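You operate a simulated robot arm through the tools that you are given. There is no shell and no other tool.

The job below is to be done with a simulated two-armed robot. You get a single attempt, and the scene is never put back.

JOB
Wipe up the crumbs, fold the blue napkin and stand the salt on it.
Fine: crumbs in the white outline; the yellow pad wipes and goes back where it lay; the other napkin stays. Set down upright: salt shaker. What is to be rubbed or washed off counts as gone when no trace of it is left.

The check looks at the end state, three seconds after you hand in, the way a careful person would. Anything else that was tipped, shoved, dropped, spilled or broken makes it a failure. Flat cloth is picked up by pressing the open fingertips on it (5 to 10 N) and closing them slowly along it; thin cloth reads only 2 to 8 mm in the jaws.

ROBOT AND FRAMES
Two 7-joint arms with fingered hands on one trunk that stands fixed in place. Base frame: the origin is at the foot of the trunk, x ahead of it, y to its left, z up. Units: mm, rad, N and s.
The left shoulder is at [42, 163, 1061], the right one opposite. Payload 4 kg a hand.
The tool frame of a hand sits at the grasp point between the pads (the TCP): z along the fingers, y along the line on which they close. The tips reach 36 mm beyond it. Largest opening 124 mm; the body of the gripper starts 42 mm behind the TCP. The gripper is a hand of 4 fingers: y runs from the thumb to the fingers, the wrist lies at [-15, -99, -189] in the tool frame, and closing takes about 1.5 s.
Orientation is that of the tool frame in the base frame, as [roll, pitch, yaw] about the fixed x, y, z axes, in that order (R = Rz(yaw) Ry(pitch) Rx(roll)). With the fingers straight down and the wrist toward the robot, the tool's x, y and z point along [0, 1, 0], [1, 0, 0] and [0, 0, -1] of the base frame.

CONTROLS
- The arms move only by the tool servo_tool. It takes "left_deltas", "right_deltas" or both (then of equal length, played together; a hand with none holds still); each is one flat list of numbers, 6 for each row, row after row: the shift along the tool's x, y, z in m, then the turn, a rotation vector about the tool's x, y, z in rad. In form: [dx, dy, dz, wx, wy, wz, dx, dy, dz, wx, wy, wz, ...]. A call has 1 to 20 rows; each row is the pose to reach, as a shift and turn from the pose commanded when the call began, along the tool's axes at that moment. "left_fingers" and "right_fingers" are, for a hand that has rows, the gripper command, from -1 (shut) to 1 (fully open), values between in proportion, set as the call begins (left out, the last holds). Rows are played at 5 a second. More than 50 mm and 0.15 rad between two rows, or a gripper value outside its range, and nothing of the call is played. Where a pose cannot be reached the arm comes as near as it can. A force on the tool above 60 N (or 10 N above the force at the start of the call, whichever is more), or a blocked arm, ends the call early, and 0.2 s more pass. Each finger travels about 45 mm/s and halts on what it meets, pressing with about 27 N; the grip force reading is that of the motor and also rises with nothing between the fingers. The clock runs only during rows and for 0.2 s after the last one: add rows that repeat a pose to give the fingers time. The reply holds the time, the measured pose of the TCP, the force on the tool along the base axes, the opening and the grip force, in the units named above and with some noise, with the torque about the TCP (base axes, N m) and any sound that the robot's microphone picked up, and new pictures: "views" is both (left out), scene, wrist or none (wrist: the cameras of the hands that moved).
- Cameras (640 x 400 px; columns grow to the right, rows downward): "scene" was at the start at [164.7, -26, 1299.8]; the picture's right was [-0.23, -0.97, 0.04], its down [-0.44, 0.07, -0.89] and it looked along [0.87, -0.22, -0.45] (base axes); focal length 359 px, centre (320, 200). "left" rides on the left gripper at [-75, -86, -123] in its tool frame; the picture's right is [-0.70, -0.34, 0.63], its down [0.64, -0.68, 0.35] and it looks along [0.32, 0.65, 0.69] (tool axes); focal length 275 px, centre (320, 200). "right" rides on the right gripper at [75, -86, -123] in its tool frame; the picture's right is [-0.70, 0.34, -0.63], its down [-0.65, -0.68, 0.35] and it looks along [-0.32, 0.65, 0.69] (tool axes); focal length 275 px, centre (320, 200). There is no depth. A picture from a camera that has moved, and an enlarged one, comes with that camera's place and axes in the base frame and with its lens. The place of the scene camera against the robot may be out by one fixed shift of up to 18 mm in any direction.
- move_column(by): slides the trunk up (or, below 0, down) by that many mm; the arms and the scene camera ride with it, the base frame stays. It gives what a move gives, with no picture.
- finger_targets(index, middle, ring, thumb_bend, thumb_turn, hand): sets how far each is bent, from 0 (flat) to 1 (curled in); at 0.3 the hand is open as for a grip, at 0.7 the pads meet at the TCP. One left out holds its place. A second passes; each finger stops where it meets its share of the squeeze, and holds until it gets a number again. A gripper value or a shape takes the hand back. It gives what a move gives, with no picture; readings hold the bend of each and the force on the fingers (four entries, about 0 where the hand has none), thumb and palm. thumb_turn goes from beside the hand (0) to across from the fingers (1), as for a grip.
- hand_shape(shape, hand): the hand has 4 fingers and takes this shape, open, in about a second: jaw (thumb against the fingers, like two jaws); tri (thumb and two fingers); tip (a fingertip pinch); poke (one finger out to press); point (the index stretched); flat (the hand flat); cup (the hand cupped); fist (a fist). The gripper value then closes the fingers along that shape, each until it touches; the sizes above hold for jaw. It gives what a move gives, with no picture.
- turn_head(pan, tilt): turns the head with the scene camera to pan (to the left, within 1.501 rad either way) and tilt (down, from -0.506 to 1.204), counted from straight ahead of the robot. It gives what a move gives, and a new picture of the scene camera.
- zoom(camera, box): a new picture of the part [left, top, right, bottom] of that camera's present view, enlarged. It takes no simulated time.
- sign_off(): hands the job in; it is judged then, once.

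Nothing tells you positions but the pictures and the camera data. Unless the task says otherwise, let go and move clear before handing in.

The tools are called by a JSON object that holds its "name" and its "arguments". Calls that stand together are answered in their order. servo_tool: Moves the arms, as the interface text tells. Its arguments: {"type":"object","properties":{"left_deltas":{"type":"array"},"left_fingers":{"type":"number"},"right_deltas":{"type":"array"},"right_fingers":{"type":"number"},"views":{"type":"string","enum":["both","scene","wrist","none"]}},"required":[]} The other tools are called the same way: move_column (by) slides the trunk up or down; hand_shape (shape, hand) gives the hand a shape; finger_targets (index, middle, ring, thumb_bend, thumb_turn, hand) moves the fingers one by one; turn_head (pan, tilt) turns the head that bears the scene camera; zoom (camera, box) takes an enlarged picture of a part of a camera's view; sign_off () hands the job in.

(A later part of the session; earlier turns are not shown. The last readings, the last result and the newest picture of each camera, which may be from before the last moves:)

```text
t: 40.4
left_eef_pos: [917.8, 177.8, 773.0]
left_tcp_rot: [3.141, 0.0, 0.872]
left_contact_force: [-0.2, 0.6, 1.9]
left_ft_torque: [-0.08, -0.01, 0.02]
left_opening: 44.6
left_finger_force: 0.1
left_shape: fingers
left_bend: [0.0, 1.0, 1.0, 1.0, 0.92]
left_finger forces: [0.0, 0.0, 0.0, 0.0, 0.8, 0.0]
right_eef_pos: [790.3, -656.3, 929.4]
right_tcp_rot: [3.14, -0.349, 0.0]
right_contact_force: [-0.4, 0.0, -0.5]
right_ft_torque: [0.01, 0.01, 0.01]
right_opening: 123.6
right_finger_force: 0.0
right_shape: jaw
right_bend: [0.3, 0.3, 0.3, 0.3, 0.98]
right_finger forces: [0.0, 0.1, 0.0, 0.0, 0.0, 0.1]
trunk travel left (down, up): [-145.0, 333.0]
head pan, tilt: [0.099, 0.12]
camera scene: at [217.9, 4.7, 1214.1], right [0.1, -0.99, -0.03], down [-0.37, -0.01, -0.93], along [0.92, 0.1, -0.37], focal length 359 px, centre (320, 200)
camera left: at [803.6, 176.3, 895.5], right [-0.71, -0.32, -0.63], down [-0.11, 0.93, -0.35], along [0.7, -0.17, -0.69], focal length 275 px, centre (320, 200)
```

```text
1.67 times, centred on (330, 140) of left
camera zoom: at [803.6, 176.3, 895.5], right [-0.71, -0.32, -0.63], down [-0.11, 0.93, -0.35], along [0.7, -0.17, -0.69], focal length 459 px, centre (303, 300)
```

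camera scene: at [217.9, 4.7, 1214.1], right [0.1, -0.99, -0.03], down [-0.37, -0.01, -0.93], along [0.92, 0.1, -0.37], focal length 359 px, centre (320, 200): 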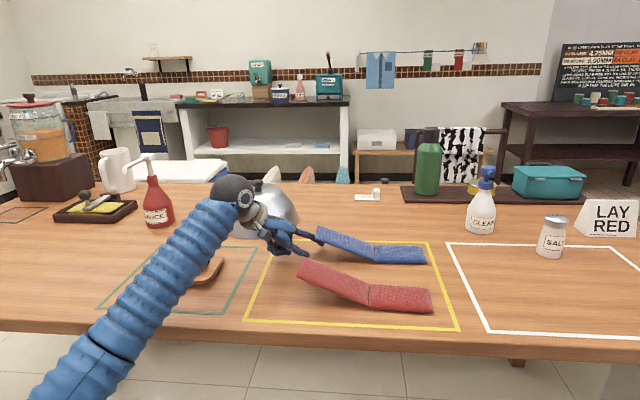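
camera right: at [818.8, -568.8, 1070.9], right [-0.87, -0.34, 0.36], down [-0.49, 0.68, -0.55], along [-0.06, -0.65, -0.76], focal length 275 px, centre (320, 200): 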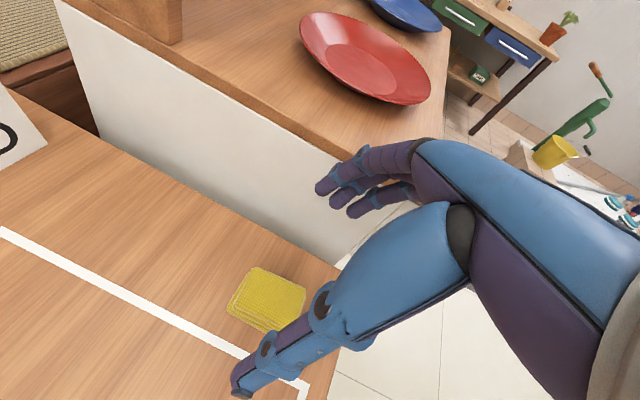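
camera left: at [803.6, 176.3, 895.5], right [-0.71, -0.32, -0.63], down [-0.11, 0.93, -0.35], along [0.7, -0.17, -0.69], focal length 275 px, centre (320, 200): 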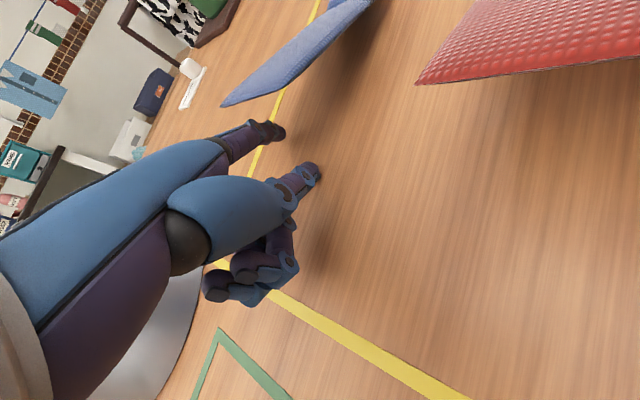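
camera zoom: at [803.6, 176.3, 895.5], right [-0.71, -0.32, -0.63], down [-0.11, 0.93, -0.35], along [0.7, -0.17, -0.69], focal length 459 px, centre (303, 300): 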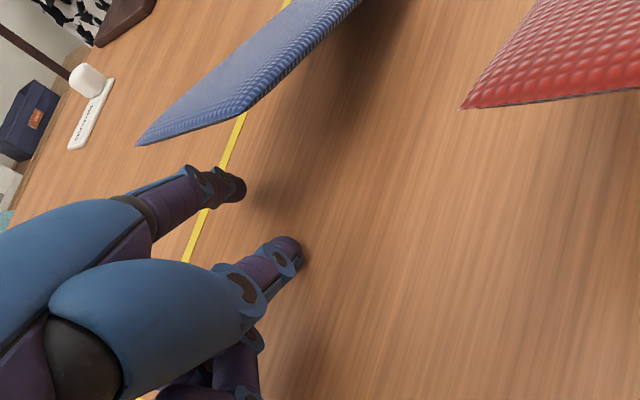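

The index tip is just under the edge and the thumb barely brushes the table. I raise 3 mm, go a bit farther under, and begin lifting along the fold arc to about 35°.

{"name": "servo_tool", "arguments": {"left_deltas": [0, 0, -0.003, 0, 0, 0, -0.0046, 0.0039, -0.003, 0, 0, 0, -0.0092, 0.0077, -0.003, 0, 0, 0, -0.0117, 0.0098, -0.01, 0, 0, 0, -0.01425, 0.01196, -0.0172, 0, 0, 0, -0.018, 0.0152, -0.0247, 0, 0, 0, -0.0213, 0.0179, -0.0321, 0, 0, 0, -0.0213, 0.0179, -0.0321, 0, 0, 0]}}

{"name": "zoom", "arguments": {"camera": "scene", "box": [260, 180, 440, 290]}}

{"name": "zoom", "arguments": {"camera": "left", "box": [180, 20, 480, 260]}}

```text
t: 42.2
left_eef_pos: [916.7, 148.5, 804.2]
left_tcp_rot: [-3.141, 0.001, 0.875]
left_contact_force: [-0.2, -0.2, -0.5]
left_ft_torque: [-0.03, -0.02, 0.01]
left_opening: 44.6
left_finger_force: 0.1
left_shape: fingers
left_bend: [0.0, 1.0, 1.0, 1.0, 0.92]
left_finger forces: [0.1, 0.0, 0.0, 0.1, 0.1, 0.1]
right_eef_pos: [790.5, -655.6, 928.6]
right_tcp_rot: [3.141, -0.348, -0.002]
right_contact_force: [-0.7, 0.8, -0.4]
right_ft_torque: [-0.01, 0.01, -0.02]
right_opening: 123.9
right_finger_force: 0.0
right_shape: jaw
right_bend: [0.3, 0.3, 0.3, 0.3, 0.98]
right_finger forces: [0.0, 0.0, 0.0, 0.0, 0.0, 0.0]
trunk travel left (down, up): [-145.0, 333.0]
head pan, tilt: [0.099, 0.12]
camera scene: at [218.0, 4.6, 1214.0], right [0.1, -0.99, -0.03], down [-0.37, -0.01, -0.93], along [0.92, 0.1, -0.37], focal length 359 px, centre (320, 200)
camera left: at [802.8, 147.3, 928.0], right [-0.71, -0.32, -0.63], down [-0.11, 0.93, -0.35], along [0.7, -0.17, -0.69], focal length 275 px, centre (320, 200)
```

scene: 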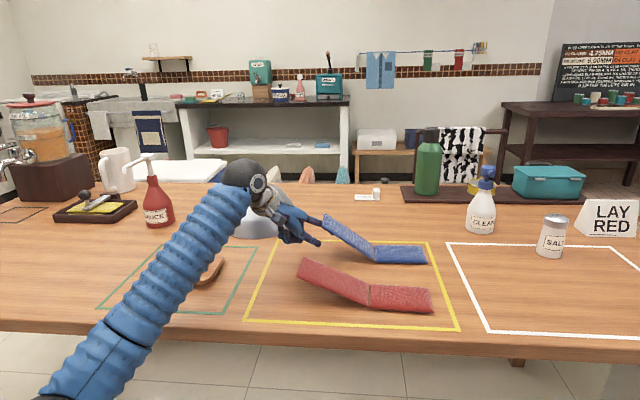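
left: 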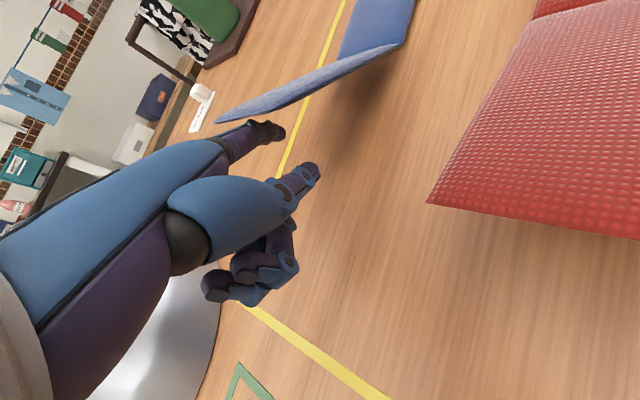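

```text
3.56 times, centred on (350, 235) of scene
camera zoom: at [218.0, 4.6, 1214.0], right [0.1, -0.99, -0.03], down [-0.37, -0.01, -0.93], along [0.92, 0.1, -0.37], focal length 1277 px, centre (213, 76)
```

zoom: 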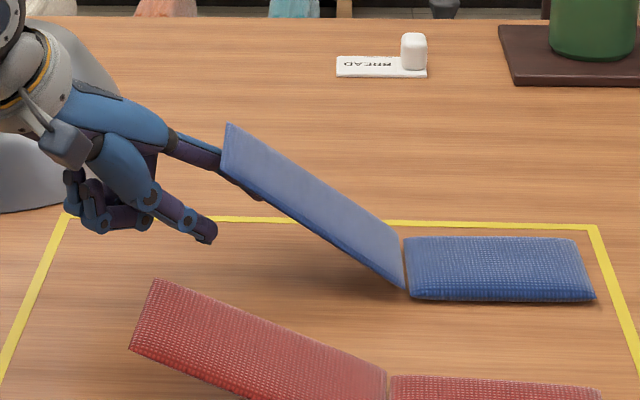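

```text
1.67 times, centred on (330, 140) of left
camera zoom: at [802.8, 147.3, 928.0], right [-0.71, -0.32, -0.63], down [-0.11, 0.93, -0.35], along [0.7, -0.17, -0.69], focal length 459 px, centre (303, 300)
```

zoom: 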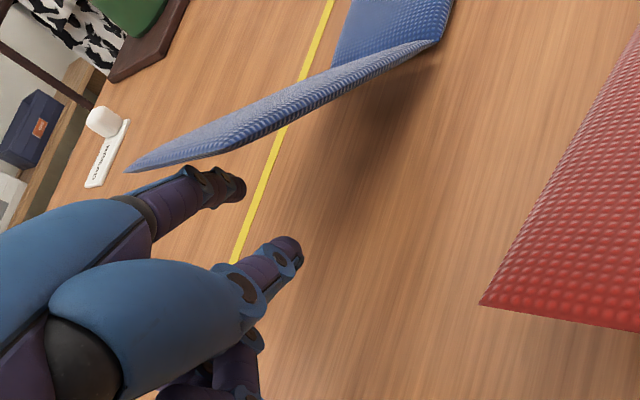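

The panel is turning cleanly about its hinge while the other half stays still. I continue the arc to about 80°.

{"name": "servo_tool", "arguments": {"left_deltas": [-0.0061, 0.0051, -0.0096, 0, 0, 0, -0.01226, 0.01029, -0.0191, 0, 0, 0, -0.01915, 0.0161, -0.027, 0, 0, 0, -0.0253, 0.0212, -0.0337, 0, 0, 0, -0.0298, 0.025, -0.0407, 0, 0, 0, -0.0398, 0.0334, -0.0483, 0, 0, 0, -0.046, 0.0386, -0.052, 0, 0, 0, -0.0533, 0.0448, -0.0552, 0, 0, 0, -0.0533, 0.0448, -0.0552, 0, 0, 0]}}

{"name": "zoom", "arguments": {"camera": "scene", "box": [260, 180, 440, 290]}}

```text
t: 44.2
left_eef_pos: [918.1, 80.9, 861.0]
left_tcp_rot: [-3.141, -0.001, 0.873]
left_contact_force: [-0.7, 0.5, 0.6]
left_ft_torque: [0.0, -0.02, 0.02]
left_opening: 44.3
left_finger_force: 0.2
left_shape: fingers
left_bend: [0.0, 1.0, 1.0, 1.0, 0.92]
left_finger forces: [0.1, 0.1, 0.0, 0.0, 0.1, 0.0]
right_eef_pos: [790.8, -657.4, 929.8]
right_tcp_rot: [3.14, -0.35, 0.0]
right_contact_force: [0.5, 0.4, 0.4]
right_ft_torque: [-0.02, 0.06, 0.0]
right_opening: 123.9
right_finger_force: 0.1
right_shape: jaw
right_bend: [0.3, 0.3, 0.3, 0.3, 0.98]
right_finger forces: [0.0, 0.0, 0.0, 0.0, 0.0, 0.0]
trunk travel left (down, up): [-145.0, 333.0]
head pan, tilt: [0.099, 0.12]
camera scene: at [218.0, 4.6, 1214.0], right [0.1, -0.99, -0.03], down [-0.37, -0.01, -0.93], along [0.92, 0.1, -0.37], focal length 359 px, centre (320, 200)
camera left: at [803.5, 78.6, 983.3], right [-0.71, -0.32, -0.63], down [-0.11, 0.93, -0.35], along [0.7, -0.17, -0.69], focal length 275 px, centre (320, 200)
```

scene: 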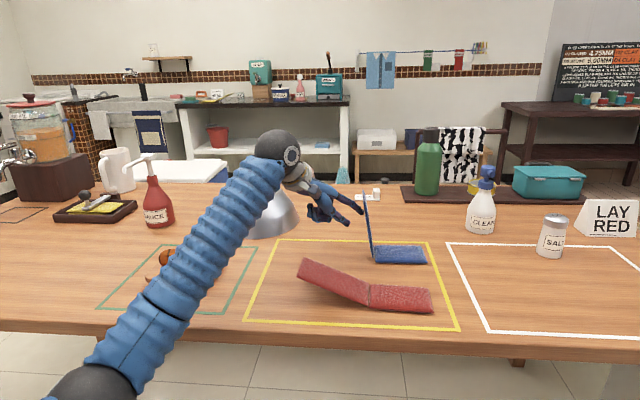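
left: 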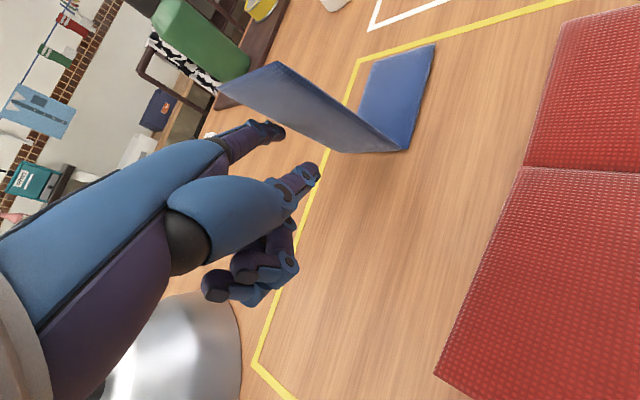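

```text
3.56 times, centred on (350, 235) of scene
camera zoom: at [218.0, 4.6, 1214.0], right [0.1, -0.99, -0.03], down [-0.37, -0.01, -0.93], along [0.92, 0.1, -0.37], focal length 1277 px, centre (213, 76)
```

zoom: 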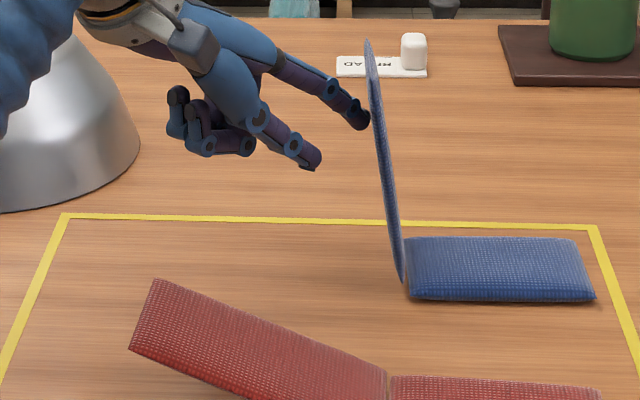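

The panel stands nearly upright with the index tip behind it. I push it past vertical so it closes over the flat half.

{"name": "servo_tool", "arguments": {"left_deltas": [-0.0069, 0.0058, -0.002, 0, 0, 0, -0.01425, 0.012, -0.0037, 0, 0, 0, -0.019, 0.016, -0.004, 0, 0, 0, -0.0245, 0.0206, -0.004, 0, 0, 0, -0.0357, 0.03, -0.0027, 0, 0, 0, -0.046, 0.0386, 0, 0, 0, 0, -0.0567, 0.0476, 0.005, 0, 0, 0, -0.0567, 0.0476, 0.005, 0, 0, 0, -0.0567, 0.0476, 0.005, 0, 0, 0]}}

{"name": "zoom", "arguments": {"camera": "scene", "box": [260, 180, 440, 290]}}

```text
t: 46.2
left_eef_pos: [918.5, 5.3, 855.3]
left_tcp_rot: [3.14, 0.001, 0.873]
left_contact_force: [-0.5, 0.9, 0.0]
left_ft_torque: [0.04, 0.0, 0.01]
left_opening: 44.4
left_finger_force: 0.1
left_shape: fingers
left_bend: [0.0, 1.0, 1.0, 1.0, 0.92]
left_finger forces: [0.0, 0.1, 0.1, 0.0, 0.0, 0.0]
right_eef_pos: [790.6, -655.9, 929.6]
right_tcp_rot: [3.14, -0.349, 0.0]
right_contact_force: [-0.7, 0.1, 0.4]
right_ft_torque: [0.02, 0.05, -0.01]
right_opening: 123.5
right_finger_force: 0.0
right_shape: jaw
right_bend: [0.3, 0.3, 0.3, 0.3, 0.98]
right_finger forces: [0.0, 0.0, 0.1, 0.1, 0.1, 0.0]
trunk travel left (down, up): [-145.0, 333.0]
head pan, tilt: [0.099, 0.12]
camera scene: at [218.0, 4.5, 1214.0], right [0.1, -1.0, -0.03], down [-0.37, -0.01, -0.93], along [0.92, 0.1, -0.37], focal length 359 px, centre (320, 200)
camera left: at [803.5, 4.1, 978.2], right [-0.71, -0.32, -0.63], down [-0.11, 0.93, -0.35], along [0.7, -0.18, -0.69], focal length 275 px, centre (320, 200)
```

scene: 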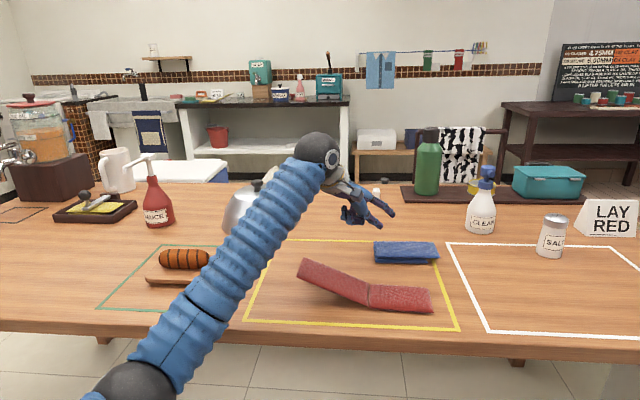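
left: 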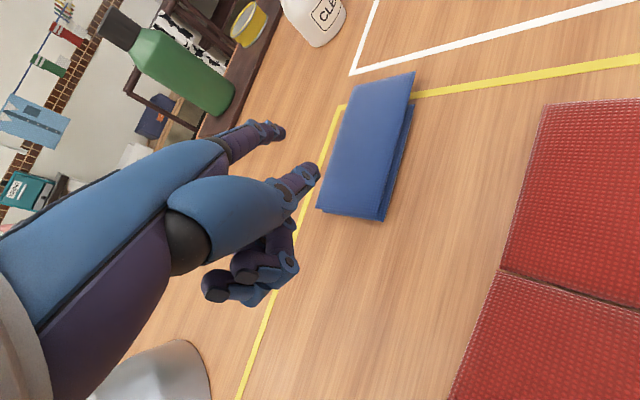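

```text
3.56 times, centred on (350, 235) of scene
camera zoom: at [218.0, 4.5, 1214.0], right [0.1, -1.0, -0.03], down [-0.37, -0.01, -0.93], along [0.92, 0.1, -0.37], focal length 1277 px, centre (213, 76)
```

zoom: 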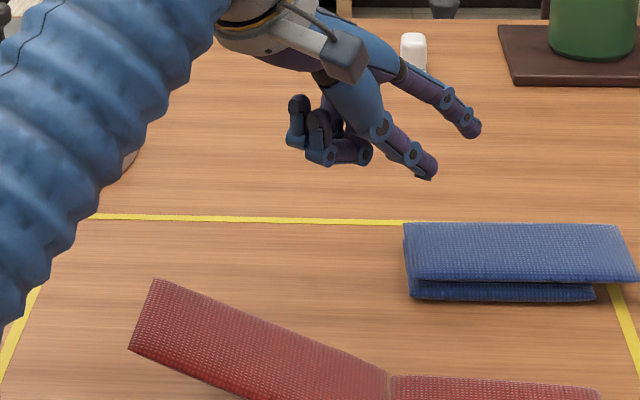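

The blue napkin is folded neatly and the red one is untouched. I withdraw the left hand up and to the left.

{"name": "servo_tool", "arguments": {"left_deltas": [0, 0, -0.04, 0, 0, 0, 0.008, -0.02, -0.08, 0, 0, 0, 0.018, -0.05, -0.1, 0, 0, 0, 0.032, -0.085, -0.12, 0, 0, 0, 0.046, -0.12, -0.12, 0, 0, 0, 0.06, -0.156, -0.12, 0, 0, 0, 0.0736, -0.192, -0.12, 0, 0, 0]}}

{"name": "zoom", "arguments": {"camera": "scene", "box": [340, 200, 480, 290]}}

{"name": "zoom", "arguments": {"camera": "left", "box": [340, 0, 640, 200]}}

```text
t: 47.8
left_eef_pos: [818.2, 186.2, 974.3]
left_tcp_rot: [-3.139, 0.0, 0.873]
left_contact_force: [-0.1, 0.8, 0.6]
left_ft_torque: [-0.01, 0.0, -0.01]
left_opening: 44.8
left_finger_force: 0.0
left_shape: fingers
left_bend: [0.0, 1.0, 1.0, 1.0, 0.92]
left_finger forces: [0.0, 0.1, 0.1, 0.1, 0.1, 0.0]
right_eef_pos: [791.1, -655.1, 929.2]
right_tcp_rot: [-3.141, -0.349, -0.001]
right_contact_force: [0.7, 0.0, -1.1]
right_ft_torque: [0.0, -0.02, -0.01]
right_opening: 123.8
right_finger_force: 0.0
right_shape: jaw
right_bend: [0.3, 0.3, 0.3, 0.3, 0.98]
right_finger forces: [0.1, 0.0, 0.0, 0.0, 0.1, 0.0]
trunk travel left (down, up): [-145.0, 333.0]
head pan, tilt: [0.099, 0.12]
camera scene: at [217.8, 4.9, 1214.1], right [0.1, -1.0, -0.03], down [-0.37, -0.01, -0.93], along [0.92, 0.1, -0.37], focal length 359 px, centre (320, 200)
camera left: at [703.3, 182.9, 1098.0], right [-0.71, -0.32, -0.63], down [-0.11, 0.93, -0.35], along [0.7, -0.18, -0.69], focal length 275 px, centre (320, 200)
```

scene: 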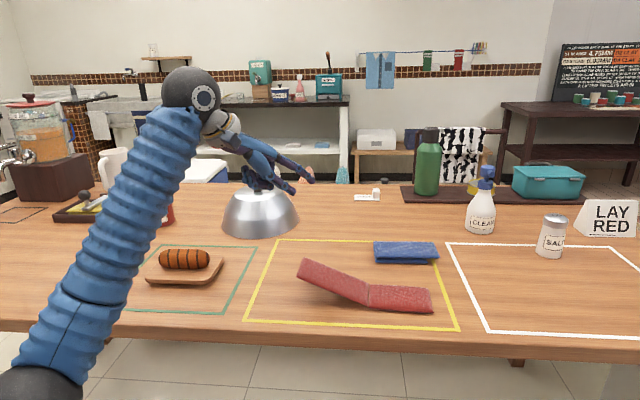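
left: 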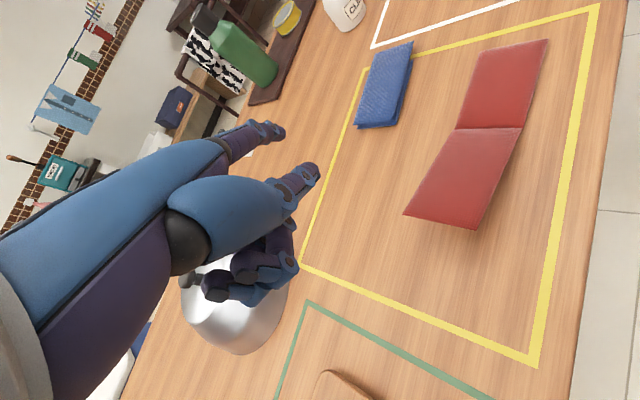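

```text
4.44 times, centred on (410, 245) of scene
camera zoom: at [217.8, 4.9, 1214.1], right [0.1, -1.0, -0.03], down [-0.37, -0.01, -0.93], along [0.92, 0.1, -0.37], focal length 1596 px, centre (-80, 0)
```

zoom: 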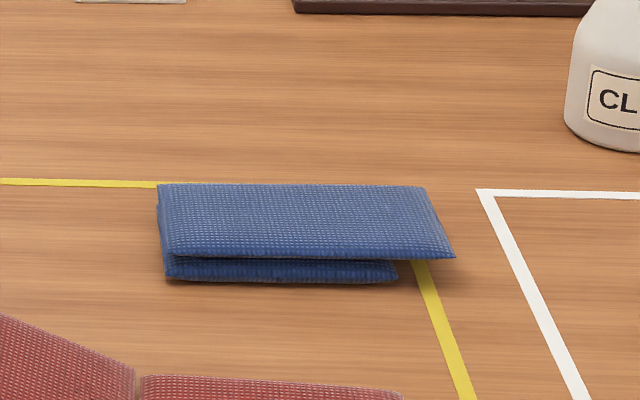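

```text
2.00 times, centred on (490, 100) of left
camera zoom: at [703.3, 182.9, 1098.0], right [-0.71, -0.32, -0.63], down [-0.11, 0.93, -0.35], along [0.7, -0.18, -0.69], focal length 551 px, centre (-20, 400)
```

zoom: 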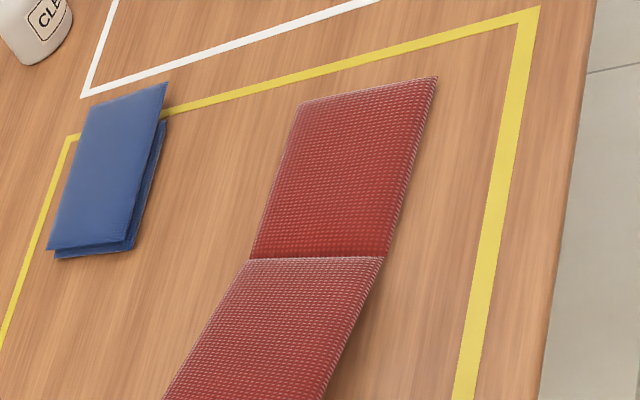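

The napkin is neatly folded with its top level. Now I bring the right hand high over to the salt's side and turn the head to see it.

{"name": "servo_tool", "arguments": {"right_deltas": [0, -0.04, 0, 0, 0, 0, 0, -0.08, 0, 0, 0, 0, 0, -0.12, 0, 0, 0, 0, 0, -0.16, 0, 0, 0, 0, 0, -0.2, 0, 0, 0, 0, 0, -0.2, 0, 0, 0, 0]}}

{"name": "turn_head", "arguments": {"pan": -0.35, "tilt": 0.4}}

{"name": "zoom", "arguments": {"camera": "right", "box": [0, 140, 240, 400]}}

```text
t: 49.2
left_eef_pos: [817.7, 185.2, 974.5]
left_tcp_rot: [-3.142, 0.0, 0.872]
left_contact_force: [0.7, -0.1, -0.3]
left_ft_torque: [-0.01, 0.01, 0.02]
left_opening: 44.6
left_finger_force: 0.0
left_shape: fingers
left_bend: [0.0, 1.0, 1.0, 1.0, 0.92]
left_finger forces: [0.0, 0.0, 0.1, 0.0, 0.0, 0.1]
right_eef_pos: [789.9, -457.6, 926.6]
right_tcp_rot: [3.141, -0.348, 0.001]
right_contact_force: [-0.8, -0.8, 0.6]
right_ft_torque: [0.0, 0.02, 0.04]
right_opening: 123.8
right_finger_force: 0.0
right_shape: jaw
right_bend: [0.3, 0.3, 0.3, 0.3, 0.98]
right_finger forces: [0.1, 0.0, 0.1, 0.1, 0.0, 0.0]
trunk travel left (down, up): [-145.0, 333.0]
head pan, tilt: [0.099, 0.12]
camera scene: at [218.0, 4.2, 1214.0], right [0.1, -1.0, -0.03], down [-0.37, -0.01, -0.93], along [0.92, 0.1, -0.37], focal length 359 px, centre (320, 200)
camera right: at [817.9, -372.0, 1067.4], right [-0.87, -0.34, 0.36], down [-0.49, 0.68, -0.54], along [-0.06, -0.65, -0.76], focal length 275 px, centre (320, 200)
```

scene: 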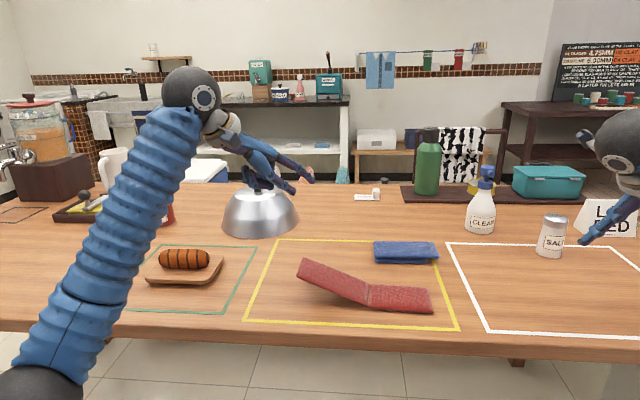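
right: 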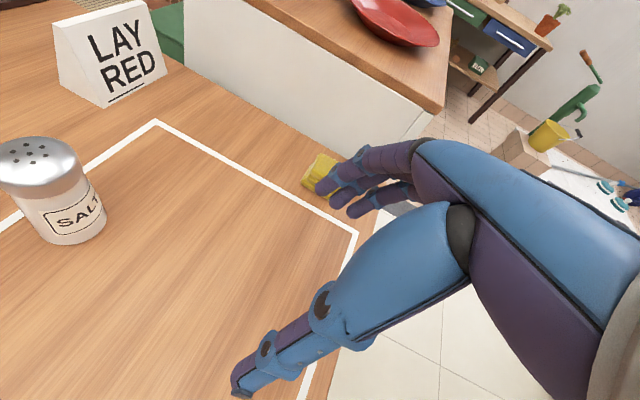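

```text
t: 50.1
left_eef_pos: [818.0, 185.7, 974.9]
left_tcp_rot: [-3.142, 0.001, 0.874]
left_contact_force: [-0.5, -0.2, 0.1]
left_ft_torque: [-0.01, -0.01, 0.01]
left_opening: 44.7
left_finger_force: 0.1
left_shape: fingers
left_bend: [0.0, 1.0, 1.0, 1.0, 0.92]
left_finger forces: [0.1, 0.1, 0.1, 0.0, 0.0, 0.0]
right_eef_pos: [789.1, -457.7, 927.9]
right_tcp_rot: [3.141, -0.349, 0.0]
right_contact_force: [-0.3, 0.2, -0.1]
right_ft_torque: [0.01, 0.01, 0.0]
right_opening: 123.9
right_finger_force: 0.1
right_shape: jaw
right_bend: [0.3, 0.3, 0.3, 0.3, 0.98]
right_finger forces: [0.0, 0.0, 0.0, 0.1, 0.1, 0.0]
trunk travel left (down, up): [-145.0, 333.0]
head pan, tilt: [-0.351, 0.4]
camera scene: at [206.5, -36.2, 1190.3], right [-0.33, -0.94, 0.09], down [-0.59, 0.13, -0.79], along [0.73, -0.32, -0.6], focal length 359 px, centre (320, 200)
```

scene: 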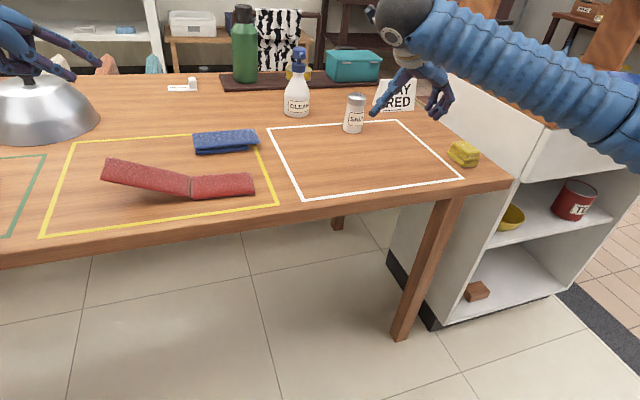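

```text
1.54 times, centred on (120, 270) of right
camera zoom: at [817.9, -371.6, 1067.9], right [-0.87, -0.34, 0.36], down [-0.49, 0.68, -0.55], along [-0.06, -0.65, -0.76], focal length 424 px, centre (628, 92)
```

zoom: 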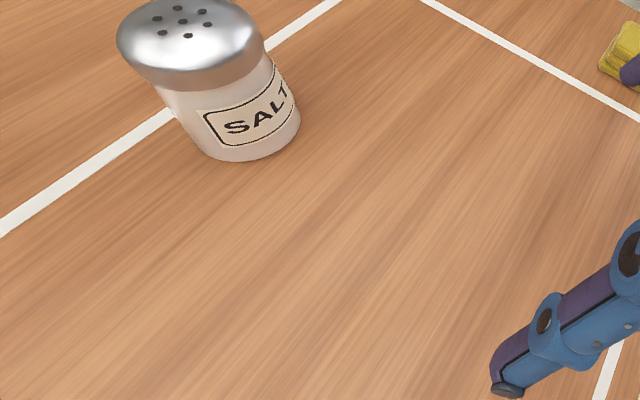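

The salt stands at about (1009, -453), roughly 52 mm wide and 90 mm tall. I lower the trunk another 80 mm so the arm can reach it with nearly horizontal fingers.

{"name": "move_column", "arguments": {"by": -80}}

```text
t: 51.3
left_eef_pos: [816.0, 186.4, 896.5]
left_tcp_rot: [3.14, -0.002, 0.873]
left_contact_force: [-0.6, 0.5, 0.0]
left_ft_torque: [0.0, 0.01, 0.01]
left_opening: 44.6
left_finger_force: 0.0
left_shape: fingers
left_bend: [0.0, 1.0, 1.0, 1.0, 0.92]
left_finger forces: [0.0, 0.1, 0.0, 0.0, 0.0, 0.1]
right_eef_pos: [789.1, -456.1, 850.1]
right_tcp_rot: [3.14, -0.354, 0.001]
right_contact_force: [0.1, -0.5, -0.1]
right_ft_torque: [-0.01, -0.01, 0.03]
right_opening: 123.8
right_finger_force: 0.0
right_shape: jaw
right_bend: [0.3, 0.3, 0.3, 0.3, 0.98]
right_finger forces: [0.1, 0.0, 0.1, 0.0, 0.0, 0.0]
trunk travel left (down, up): [-65.0, 413.0]
head pan, tilt: [-0.351, 0.4]
```

Now I tilt the right hand to near horizontal, well short of the salt.

{"name": "servo_tool", "arguments": {"right_deltas": [0.004, 0, 0.003, 0, 0.11, 0, 0.009, 0, 0.006, 0, 0.22, 0, 0.013, -0.001, 0.009, 0, 0.33, 0, 0.018, -0.002, 0.012, 0, 0.44, 0, 0.022, -0.003, 0.015, 0, 0.55, 0, 0.026, -0.003, 0.018, 0, 0.66, 0, 0.031, -0.003, 0.021, 0, 0.77, 0, 0.035, -0.003, 0.0235, 0, 0.87, 0, 0.035, -0.003, 0.0235, 0, 0.87, 0]}}

```text
t: 53.3
left_eef_pos: [818.9, 187.2, 895.3]
left_tcp_rot: [-3.14, -0.001, 0.873]
left_contact_force: [-0.1, 0.1, 0.5]
left_ft_torque: [0.0, 0.0, 0.0]
left_opening: 44.7
left_finger_force: 0.0
left_shape: fingers
left_bend: [0.0, 1.0, 1.0, 1.0, 0.92]
left_finger forces: [0.0, 0.0, 0.0, 0.1, 0.0, 0.1]
right_eef_pos: [832.8, -454.6, 837.3]
right_tcp_rot: [3.137, -1.219, 0.005]
right_contact_force: [-0.2, 0.3, 0.3]
right_ft_torque: [0.0, 0.0, -0.01]
right_opening: 123.9
right_finger_force: 0.0
right_shape: jaw
right_bend: [0.3, 0.3, 0.3, 0.3, 0.98]
right_finger forces: [0.0, 0.1, 0.0, 0.0, 0.0, 0.1]
trunk travel left (down, up): [-65.0, 413.0]
head pan, tilt: [-0.351, 0.4]
camera scene: at [261.4, -36.4, 1074.4], right [-0.32, -0.94, 0.13], down [-0.7, 0.13, -0.7], along [0.64, -0.32, -0.7], focal length 359 px, centre (320, 200)
camera right: at [742.4, -368.0, 949.8], right [-0.83, -0.34, -0.44], down [0.1, 0.68, -0.72], along [0.54, -0.65, -0.53], focal length 275 px, centre (320, 200)
```

scene: 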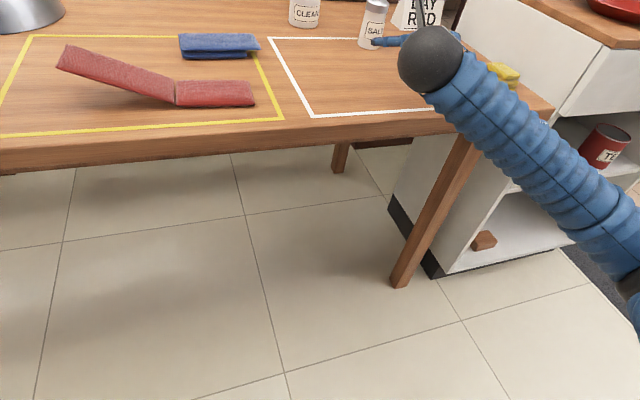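
right: 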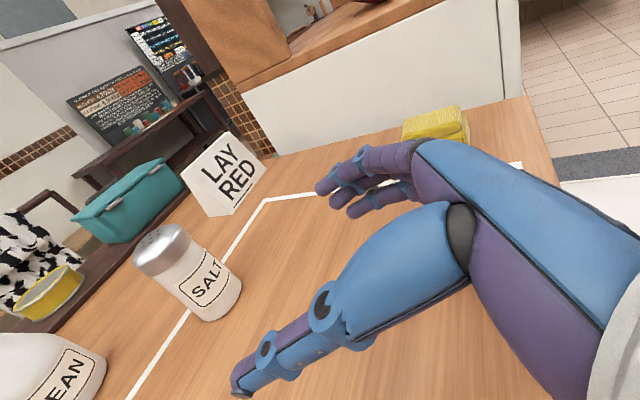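

The hand is now near horizontal, pointing at the salt. I re-aim the head to watch the approach.

{"name": "turn_head", "arguments": {"pan": -0.3, "tilt": 0.15}}

{"name": "zoom", "arguments": {"camera": "right", "box": [60, 180, 300, 380]}}

```text
t: 54.1
left_eef_pos: [819.4, 187.4, 894.9]
left_tcp_rot: [-3.14, 0.0, 0.876]
left_contact_force: [-0.5, -0.2, 0.3]
left_ft_torque: [0.01, 0.01, 0.03]
left_opening: 44.4
left_finger_force: 0.1
left_shape: fingers
left_bend: [0.0, 1.0, 1.0, 1.0, 0.92]
left_finger forces: [0.0, 0.0, 0.0, 0.0, 0.0, 0.1]
right_eef_pos: [832.4, -453.1, 835.8]
right_tcp_rot: [-3.139, -1.219, -0.003]
right_contact_force: [0.2, 0.1, -0.3]
right_ft_torque: [0.01, 0.01, -0.01]
right_opening: 123.8
right_finger_force: 0.2
right_shape: jaw
right_bend: [0.3, 0.3, 0.3, 0.3, 0.98]
right_finger forces: [0.0, 0.1, 0.0, 0.0, 0.0, 0.1]
trunk travel left (down, up): [-65.0, 413.0]
head pan, tilt: [-0.3, 0.15]
camera scene: at [272.3, -31.9, 1094.8], right [-0.27, -0.96, 0.12], down [-0.52, 0.04, -0.85], along [0.81, -0.29, -0.51], focal length 359 px, centre (320, 200)
```

scene: 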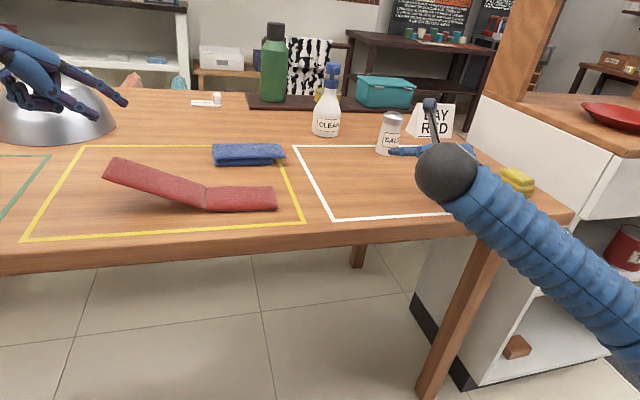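

```text
2.00 times, centred on (180, 280) of right
camera zoom: at [742.8, -367.8, 949.3], right [-0.84, -0.34, -0.43], down [0.1, 0.68, -0.72], along [0.54, -0.65, -0.53], focal length 551 px, centre (600, 40)
```

zoom: 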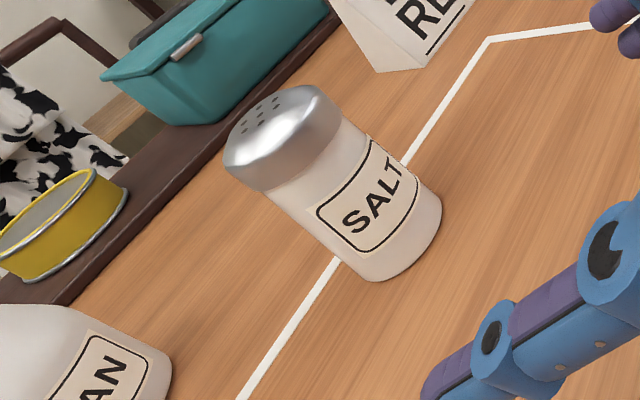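

The salt refines to (1010, -454), radius about 24. I advance with open jaws on either side of it, pausing 40 mm short.

{"name": "servo_tool", "arguments": {"right_deltas": [-0.003, 0.001, 0.02, 0, 0, 0, -0.002, 0.001, 0.045, 0, 0, 0, 0.0007, 0.001, 0.0717, 0, 0, 0, 0.009, 0.001, 0.095, 0, 0, 0, 0.0179, 0.001, 0.1187, 0, 0, 0, 0.0179, 0.001, 0.1187, 0, 0, 0]}}

{"name": "zoom", "arguments": {"camera": "right", "box": [140, 140, 460, 400]}}

{"name": "zoom", "arguments": {"camera": "scene", "box": [320, 80, 480, 180]}}

```text
t: 55.7
left_eef_pos: [809.3, 197.6, 908.8]
left_tcp_rot: [3.13, -0.012, 0.886]
left_contact_force: [0.0, -0.3, -0.6]
left_ft_torque: [-0.01, 0.0, -0.03]
left_opening: 44.6
left_finger_force: 0.0
left_shape: fingers
left_bend: [0.0, 1.0, 1.0, 1.0, 0.92]
left_finger forces: [0.0, 0.0, 0.1, 0.0, 0.1, 0.1]
right_eef_pos: [937.9, -458.7, 850.5]
right_tcp_rot: [3.12, -1.265, 0.014]
right_contact_force: [-0.2, 0.0, 0.3]
right_ft_torque: [0.0, 0.01, 0.01]
right_opening: 124.0
right_finger_force: 0.0
right_shape: jaw
right_bend: [0.3, 0.3, 0.3, 0.3, 0.98]
right_finger forces: [0.0, 0.0, 0.1, 0.0, 0.0, 0.0]
trunk travel left (down, up): [-65.0, 413.0]
head pan, tilt: [-0.3, 0.15]
stopped in row 6 (right hand): the arm was blocked; the commanded pose is now the measured one
camera scene: at [255.0, -35.5, 1099.9], right [-0.28, -0.95, 0.11], down [-0.51, 0.05, -0.86], along [0.81, -0.3, -0.5], focal length 359 px, centre (320, 200)
camera right: at [843.9, -371.7, 957.2], right [-0.82, -0.34, -0.47], down [0.14, 0.68, -0.72], along [0.56, -0.66, -0.5], focal length 275 px, centre (320, 200)
```

scene: 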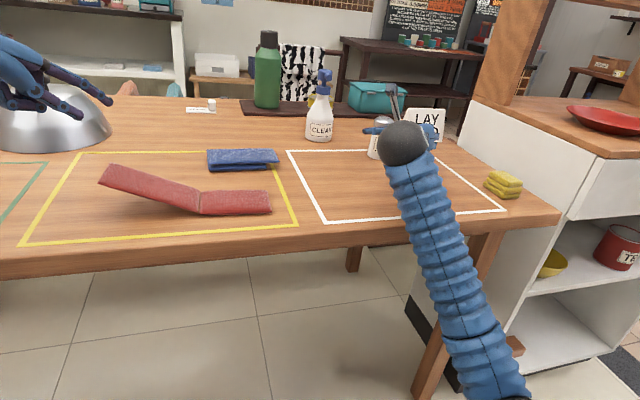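
right: 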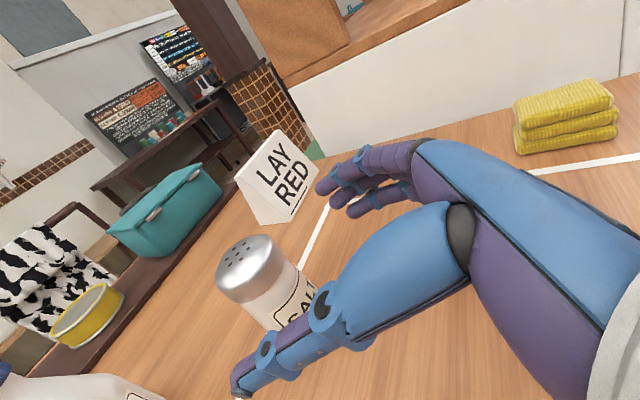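

```text
1.54 times, centred on (300, 270) of right
camera zoom: at [843.9, -371.7, 957.2], right [-0.82, -0.34, -0.47], down [0.14, 0.68, -0.72], along [0.56, -0.66, -0.5], focal length 424 px, centre (351, 92)
```

zoom: 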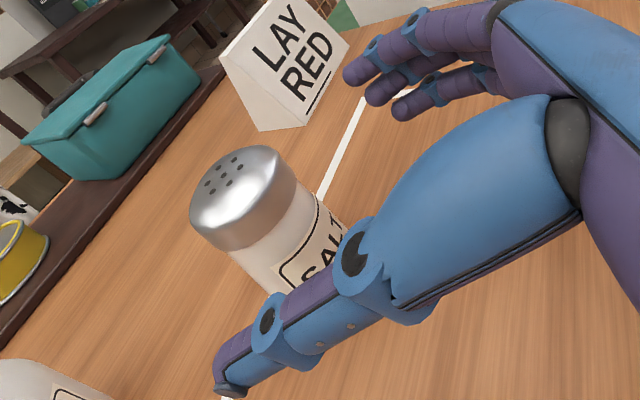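

```text
4.00 times, centred on (400, 130) of scene
camera zoom: at [255.0, -35.5, 1099.9], right [-0.28, -0.95, 0.11], down [-0.51, 0.05, -0.86], along [0.81, -0.3, -0.5], focal length 1437 px, centre (0, 480)
```

zoom: 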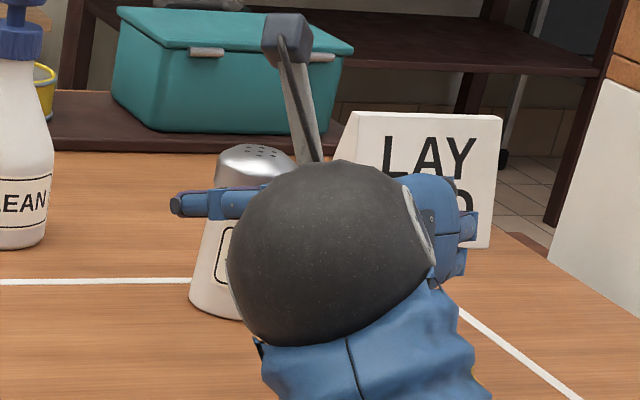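

The hand stopped early: the forearm sank onto the table's front edge (the trunk gave a little), while the hand itself has touched nothing. I raise the trunk to lift the arm off the edge.

{"name": "move_column", "arguments": {"by": 80}}

{"name": "zoom", "arguments": {"camera": "scene", "box": [0, 0, 640, 400]}}

```text
t: 56.9
left_eef_pos: [821.3, 195.5, 970.5]
left_tcp_rot: [-3.139, 0.003, 0.885]
left_contact_force: [0.0, 1.2, -0.9]
left_ft_torque: [-0.04, 0.01, 0.01]
left_opening: 44.5
left_finger_force: 0.1
left_shape: fingers
left_bend: [0.0, 1.0, 1.0, 1.0, 0.92]
left_finger forces: [0.0, 0.0, 0.0, 0.1, 0.1, 0.0]
right_eef_pos: [953.6, -451.4, 898.2]
right_tcp_rot: [3.128, -1.23, 0.019]
right_contact_force: [0.1, 0.1, -1.0]
right_ft_torque: [-0.05, 0.0, 0.0]
right_opening: 124.0
right_finger_force: 0.1
right_shape: jaw
right_bend: [0.3, 0.3, 0.3, 0.3, 0.98]
right_finger forces: [0.0, 0.1, 0.1, 0.0, 0.0, 0.1]
trunk travel left (down, up): [-145.0, 333.0]
head pan, tilt: [-0.3, 0.15]
```

```text
1.00 times, centred on (320, 200) of scene (not enlarged: the box is as wide or as high as the picture)
camera zoom: at [216.0, -31.3, 1211.1], right [-0.28, -0.96, 0.08], down [-0.4, 0.04, -0.92], along [0.87, -0.29, -0.39], focal length 359 px, centre (320, 200)
```

zoom: 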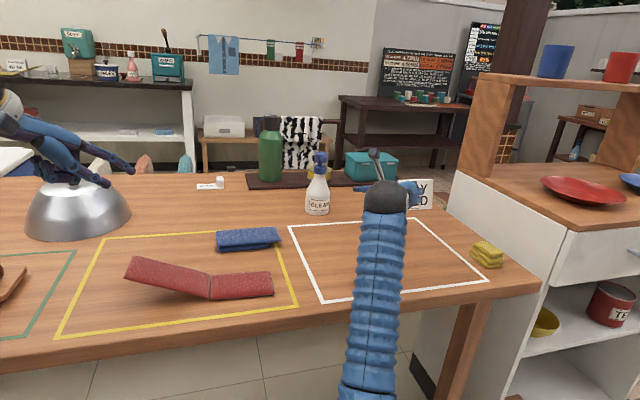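

The arm is free and nothing was displaced. A higher trunk with a straighter arm keeps the forearm clear of the table, so I raise 40 mm more and will come down on the salt from above.

{"name": "move_column", "arguments": {"by": 40}}

{"name": "zoom", "arguments": {"camera": "right", "box": [0, 0, 640, 400]}}

```text
t: 57.7
left_eef_pos: [819.7, 196.8, 1011.5]
left_tcp_rot: [-3.141, 0.002, 0.885]
left_contact_force: [0.2, 1.0, -0.6]
left_ft_torque: [0.0, -0.01, -0.03]
left_opening: 44.7
left_finger_force: 0.0
left_shape: fingers
left_bend: [0.0, 1.0, 1.0, 1.0, 0.92]
left_finger forces: [0.1, 0.0, 0.1, 0.0, 0.0, 0.0]
right_eef_pos: [953.0, -450.9, 940.7]
right_tcp_rot: [3.133, -1.231, 0.013]
right_contact_force: [0.1, 0.8, 0.3]
right_ft_torque: [0.05, -0.01, -0.04]
right_opening: 123.8
right_finger_force: 0.0
right_shape: jaw
right_bend: [0.3, 0.3, 0.3, 0.3, 0.98]
right_finger forces: [0.0, 0.1, 0.1, 0.0, 0.0, 0.0]
trunk travel left (down, up): [-185.0, 293.0]
head pan, tilt: [-0.3, 0.15]
```

```text
1.00 times, centred on (320, 200) of right (not enlarged: the box is as wide or as high as the picture)
camera zoom: at [862.4, -364.4, 1051.1], right [-0.83, -0.34, -0.44], down [0.11, 0.68, -0.73], along [0.55, -0.65, -0.53], focal length 275 px, centre (320, 200)
```

zoom: 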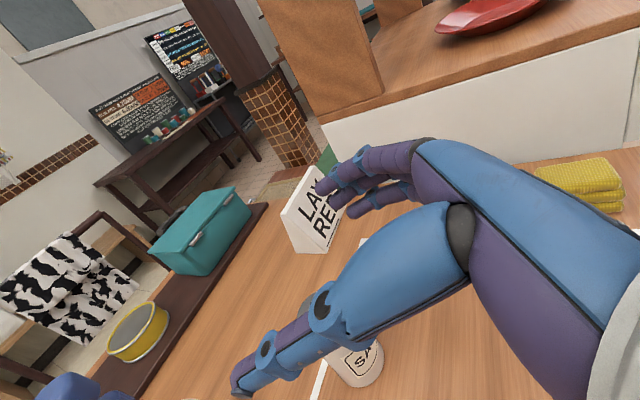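

I move forward over the salt and start down, stopping with the fingertips about level with its top.

{"name": "servo_tool", "arguments": {"right_deltas": [0.0064, 0.0015, 0.018, 0, 0, 0, 0.0127, 0.003, 0.0358, 0, 0, 0, -0.009, 0.003, 0.0435, 0, 0, 0, -0.03, 0.003, 0.051, 0, 0, 0, -0.03, 0.003, 0.051, 0, 0, 0]}}

{"name": "zoom", "arguments": {"camera": "right", "box": [200, 130, 480, 400]}}

{"name": "zoom", "arguments": {"camera": "scene", "box": [320, 150, 480, 250]}}

```text
t: 58.9
left_eef_pos: [820.9, 197.6, 1015.3]
left_tcp_rot: [3.141, 0.0, 0.886]
left_contact_force: [-0.2, 0.3, 0.3]
left_ft_torque: [0.02, 0.01, 0.0]
left_opening: 44.7
left_finger_force: 0.0
left_shape: fingers
left_bend: [0.0, 1.0, 1.0, 1.0, 0.92]
left_finger forces: [0.0, 0.1, 0.0, 0.1, 0.1, 0.1]
right_eef_pos: [992.3, -452.2, 897.0]
right_tcp_rot: [3.13, -1.235, 0.016]
right_contact_force: [0.6, -0.8, 0.7]
right_ft_torque: [0.0, 0.04, -0.01]
right_opening: 123.9
right_finger_force: 0.2
right_shape: jaw
right_bend: [0.3, 0.3, 0.3, 0.3, 0.98]
right_finger forces: [0.1, 0.0, 0.0, 0.0, 0.0, 0.0]
trunk travel left (down, up): [-185.0, 293.0]
head pan, tilt: [-0.3, 0.15]
camera scene: at [188.0, -31.7, 1265.4], right [-0.29, -0.96, 0.06], down [-0.34, 0.04, -0.94], along [0.89, -0.29, -0.34], focal length 359 px, centre (320, 200)
camera right: at [901.4, -366.7, 1007.5], right [-0.83, -0.34, -0.45], down [0.11, 0.68, -0.73], along [0.55, -0.65, -0.52], focal length 275 px, centre (320, 200)
```

scene: 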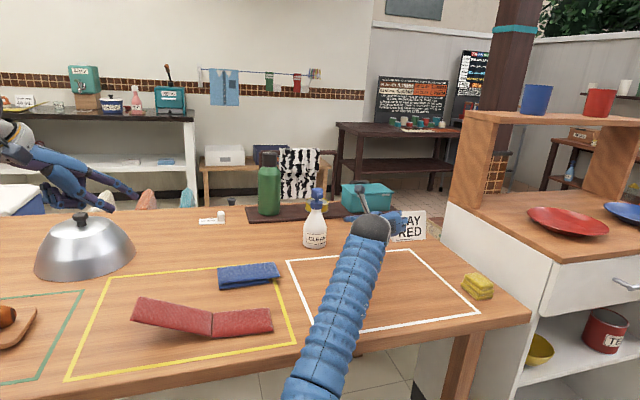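
right: 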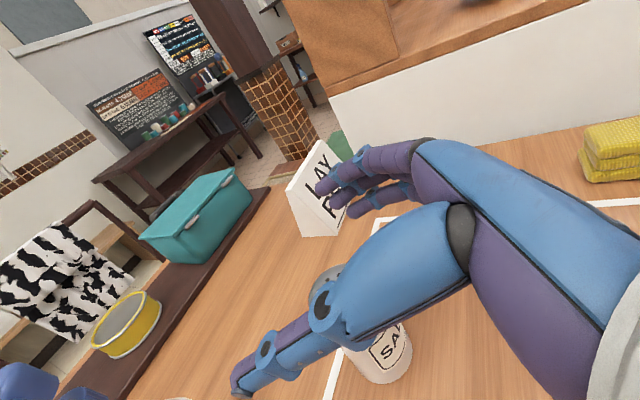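

```text
1.48 times, centred on (340, 265) of right
camera zoom: at [901.4, -366.7, 1007.5], right [-0.83, -0.34, -0.45], down [0.11, 0.68, -0.73], along [0.55, -0.65, -0.52], focal length 408 px, centre (290, 104)
```

zoom: 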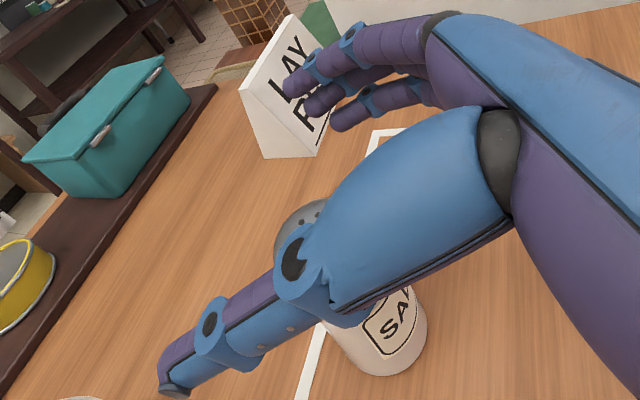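

```text
4.00 times, centred on (400, 200) of scene
camera zoom: at [188.0, -31.7, 1265.4], right [-0.29, -0.96, 0.06], down [-0.34, 0.04, -0.94], along [0.89, -0.29, -0.34], focal length 1437 px, centre (0, 200)
```

zoom: 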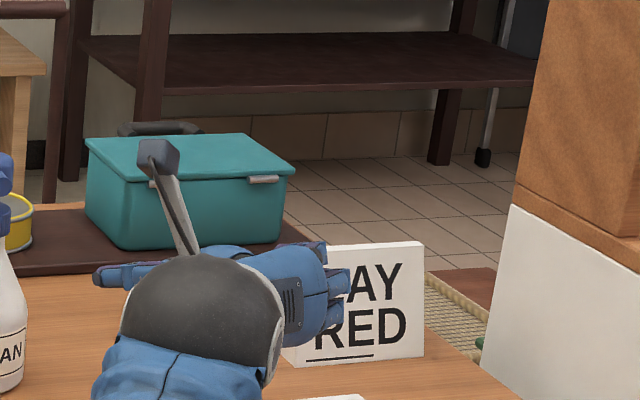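

The reach works and the hand sits squarely over the salt with the thumb left and fingers right. I go straight down to grasp height.

{"name": "servo_tool", "arguments": {"right_deltas": [-0.016, 0.001, 0.0052, 0, 0, 0, -0.032, 0.002, 0.0104, 0, 0, 0, -0.049, 0.002, 0.0156, 0, 0, 0, -0.065, 0.002, 0.0208, 0, 0, 0, -0.081, 0.002, 0.0261, 0, 0, 0, -0.081, 0.002, 0.0261, 0, 0, 0]}}

{"name": "zoom", "arguments": {"camera": "right", "box": [200, 130, 480, 400]}}

{"name": "zoom", "arguments": {"camera": "scene", "box": [300, 180, 460, 280]}}

```text
t: 60.3
left_eef_pos: [819.2, 197.3, 1015.2]
left_tcp_rot: [3.14, 0.0, 0.885]
left_contact_force: [-0.2, 0.2, -0.4]
left_ft_torque: [0.01, 0.02, 0.02]
left_opening: 44.6
left_finger_force: 0.0
left_shape: fingers
left_bend: [0.0, 1.0, 1.0, 1.0, 0.92]
left_finger forces: [0.1, 0.1, 0.0, 0.0, 0.0, 0.1]
right_eef_pos: [988.1, -456.2, 814.4]
right_tcp_rot: [3.125, -1.235, 0.018]
right_contact_force: [0.8, 0.0, -1.1]
right_ft_torque: [-0.01, 0.01, 0.01]
right_opening: 123.9
right_finger_force: 0.1
right_shape: jaw
right_bend: [0.3, 0.3, 0.3, 0.3, 0.98]
right_finger forces: [0.1, 0.0, 0.0, 0.0, 0.1, 0.1]
trunk travel left (down, up): [-185.0, 293.0]
head pan, tilt: [-0.3, 0.15]
camera scene: at [186.7, -31.6, 1265.9], right [-0.29, -0.96, 0.06], down [-0.34, 0.04, -0.94], along [0.89, -0.29, -0.34], focal length 359 px, centre (320, 200)
camera right: at [896.4, -370.7, 925.2], right [-0.83, -0.34, -0.45], down [0.11, 0.68, -0.73], along [0.55, -0.65, -0.52], focal length 275 px, centre (320, 200)
```

scene: 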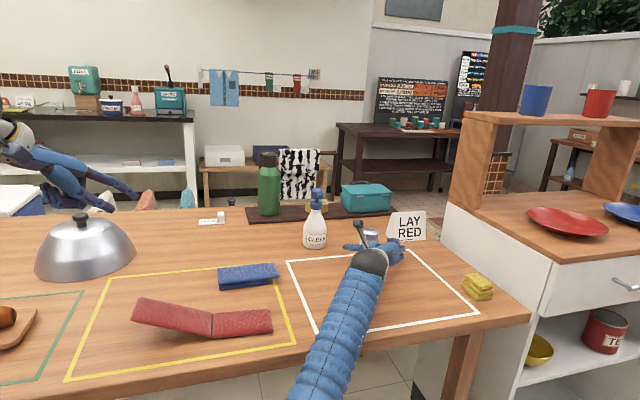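
right: 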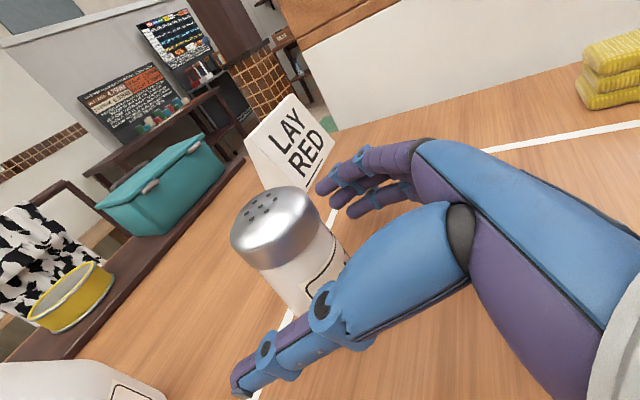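

```text
1.48 times, centred on (340, 265) of right
camera zoom: at [896.4, -370.7, 925.2], right [-0.83, -0.34, -0.45], down [0.11, 0.68, -0.73], along [0.55, -0.65, -0.52], focal length 408 px, centre (290, 104)
```

zoom: 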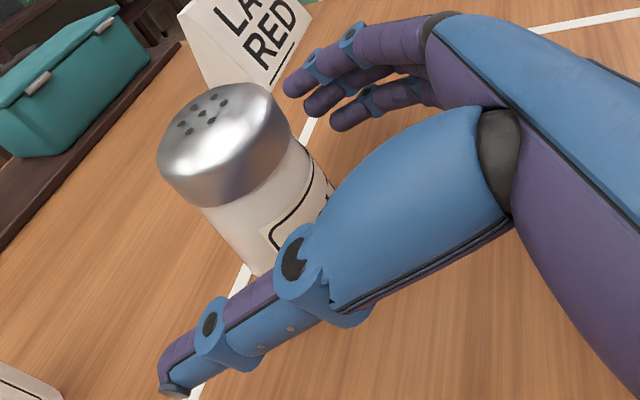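

```text
4.00 times, centred on (380, 230) of scene
camera zoom: at [186.7, -31.6, 1265.9], right [-0.29, -0.96, 0.06], down [-0.34, 0.04, -0.94], along [0.89, -0.29, -0.34], focal length 1437 px, centre (80, 80)
```

zoom: 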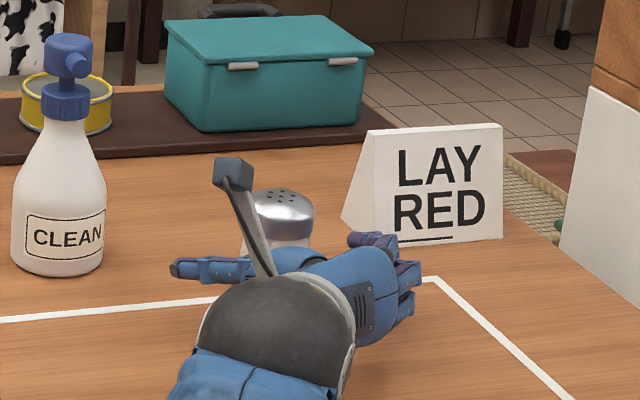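

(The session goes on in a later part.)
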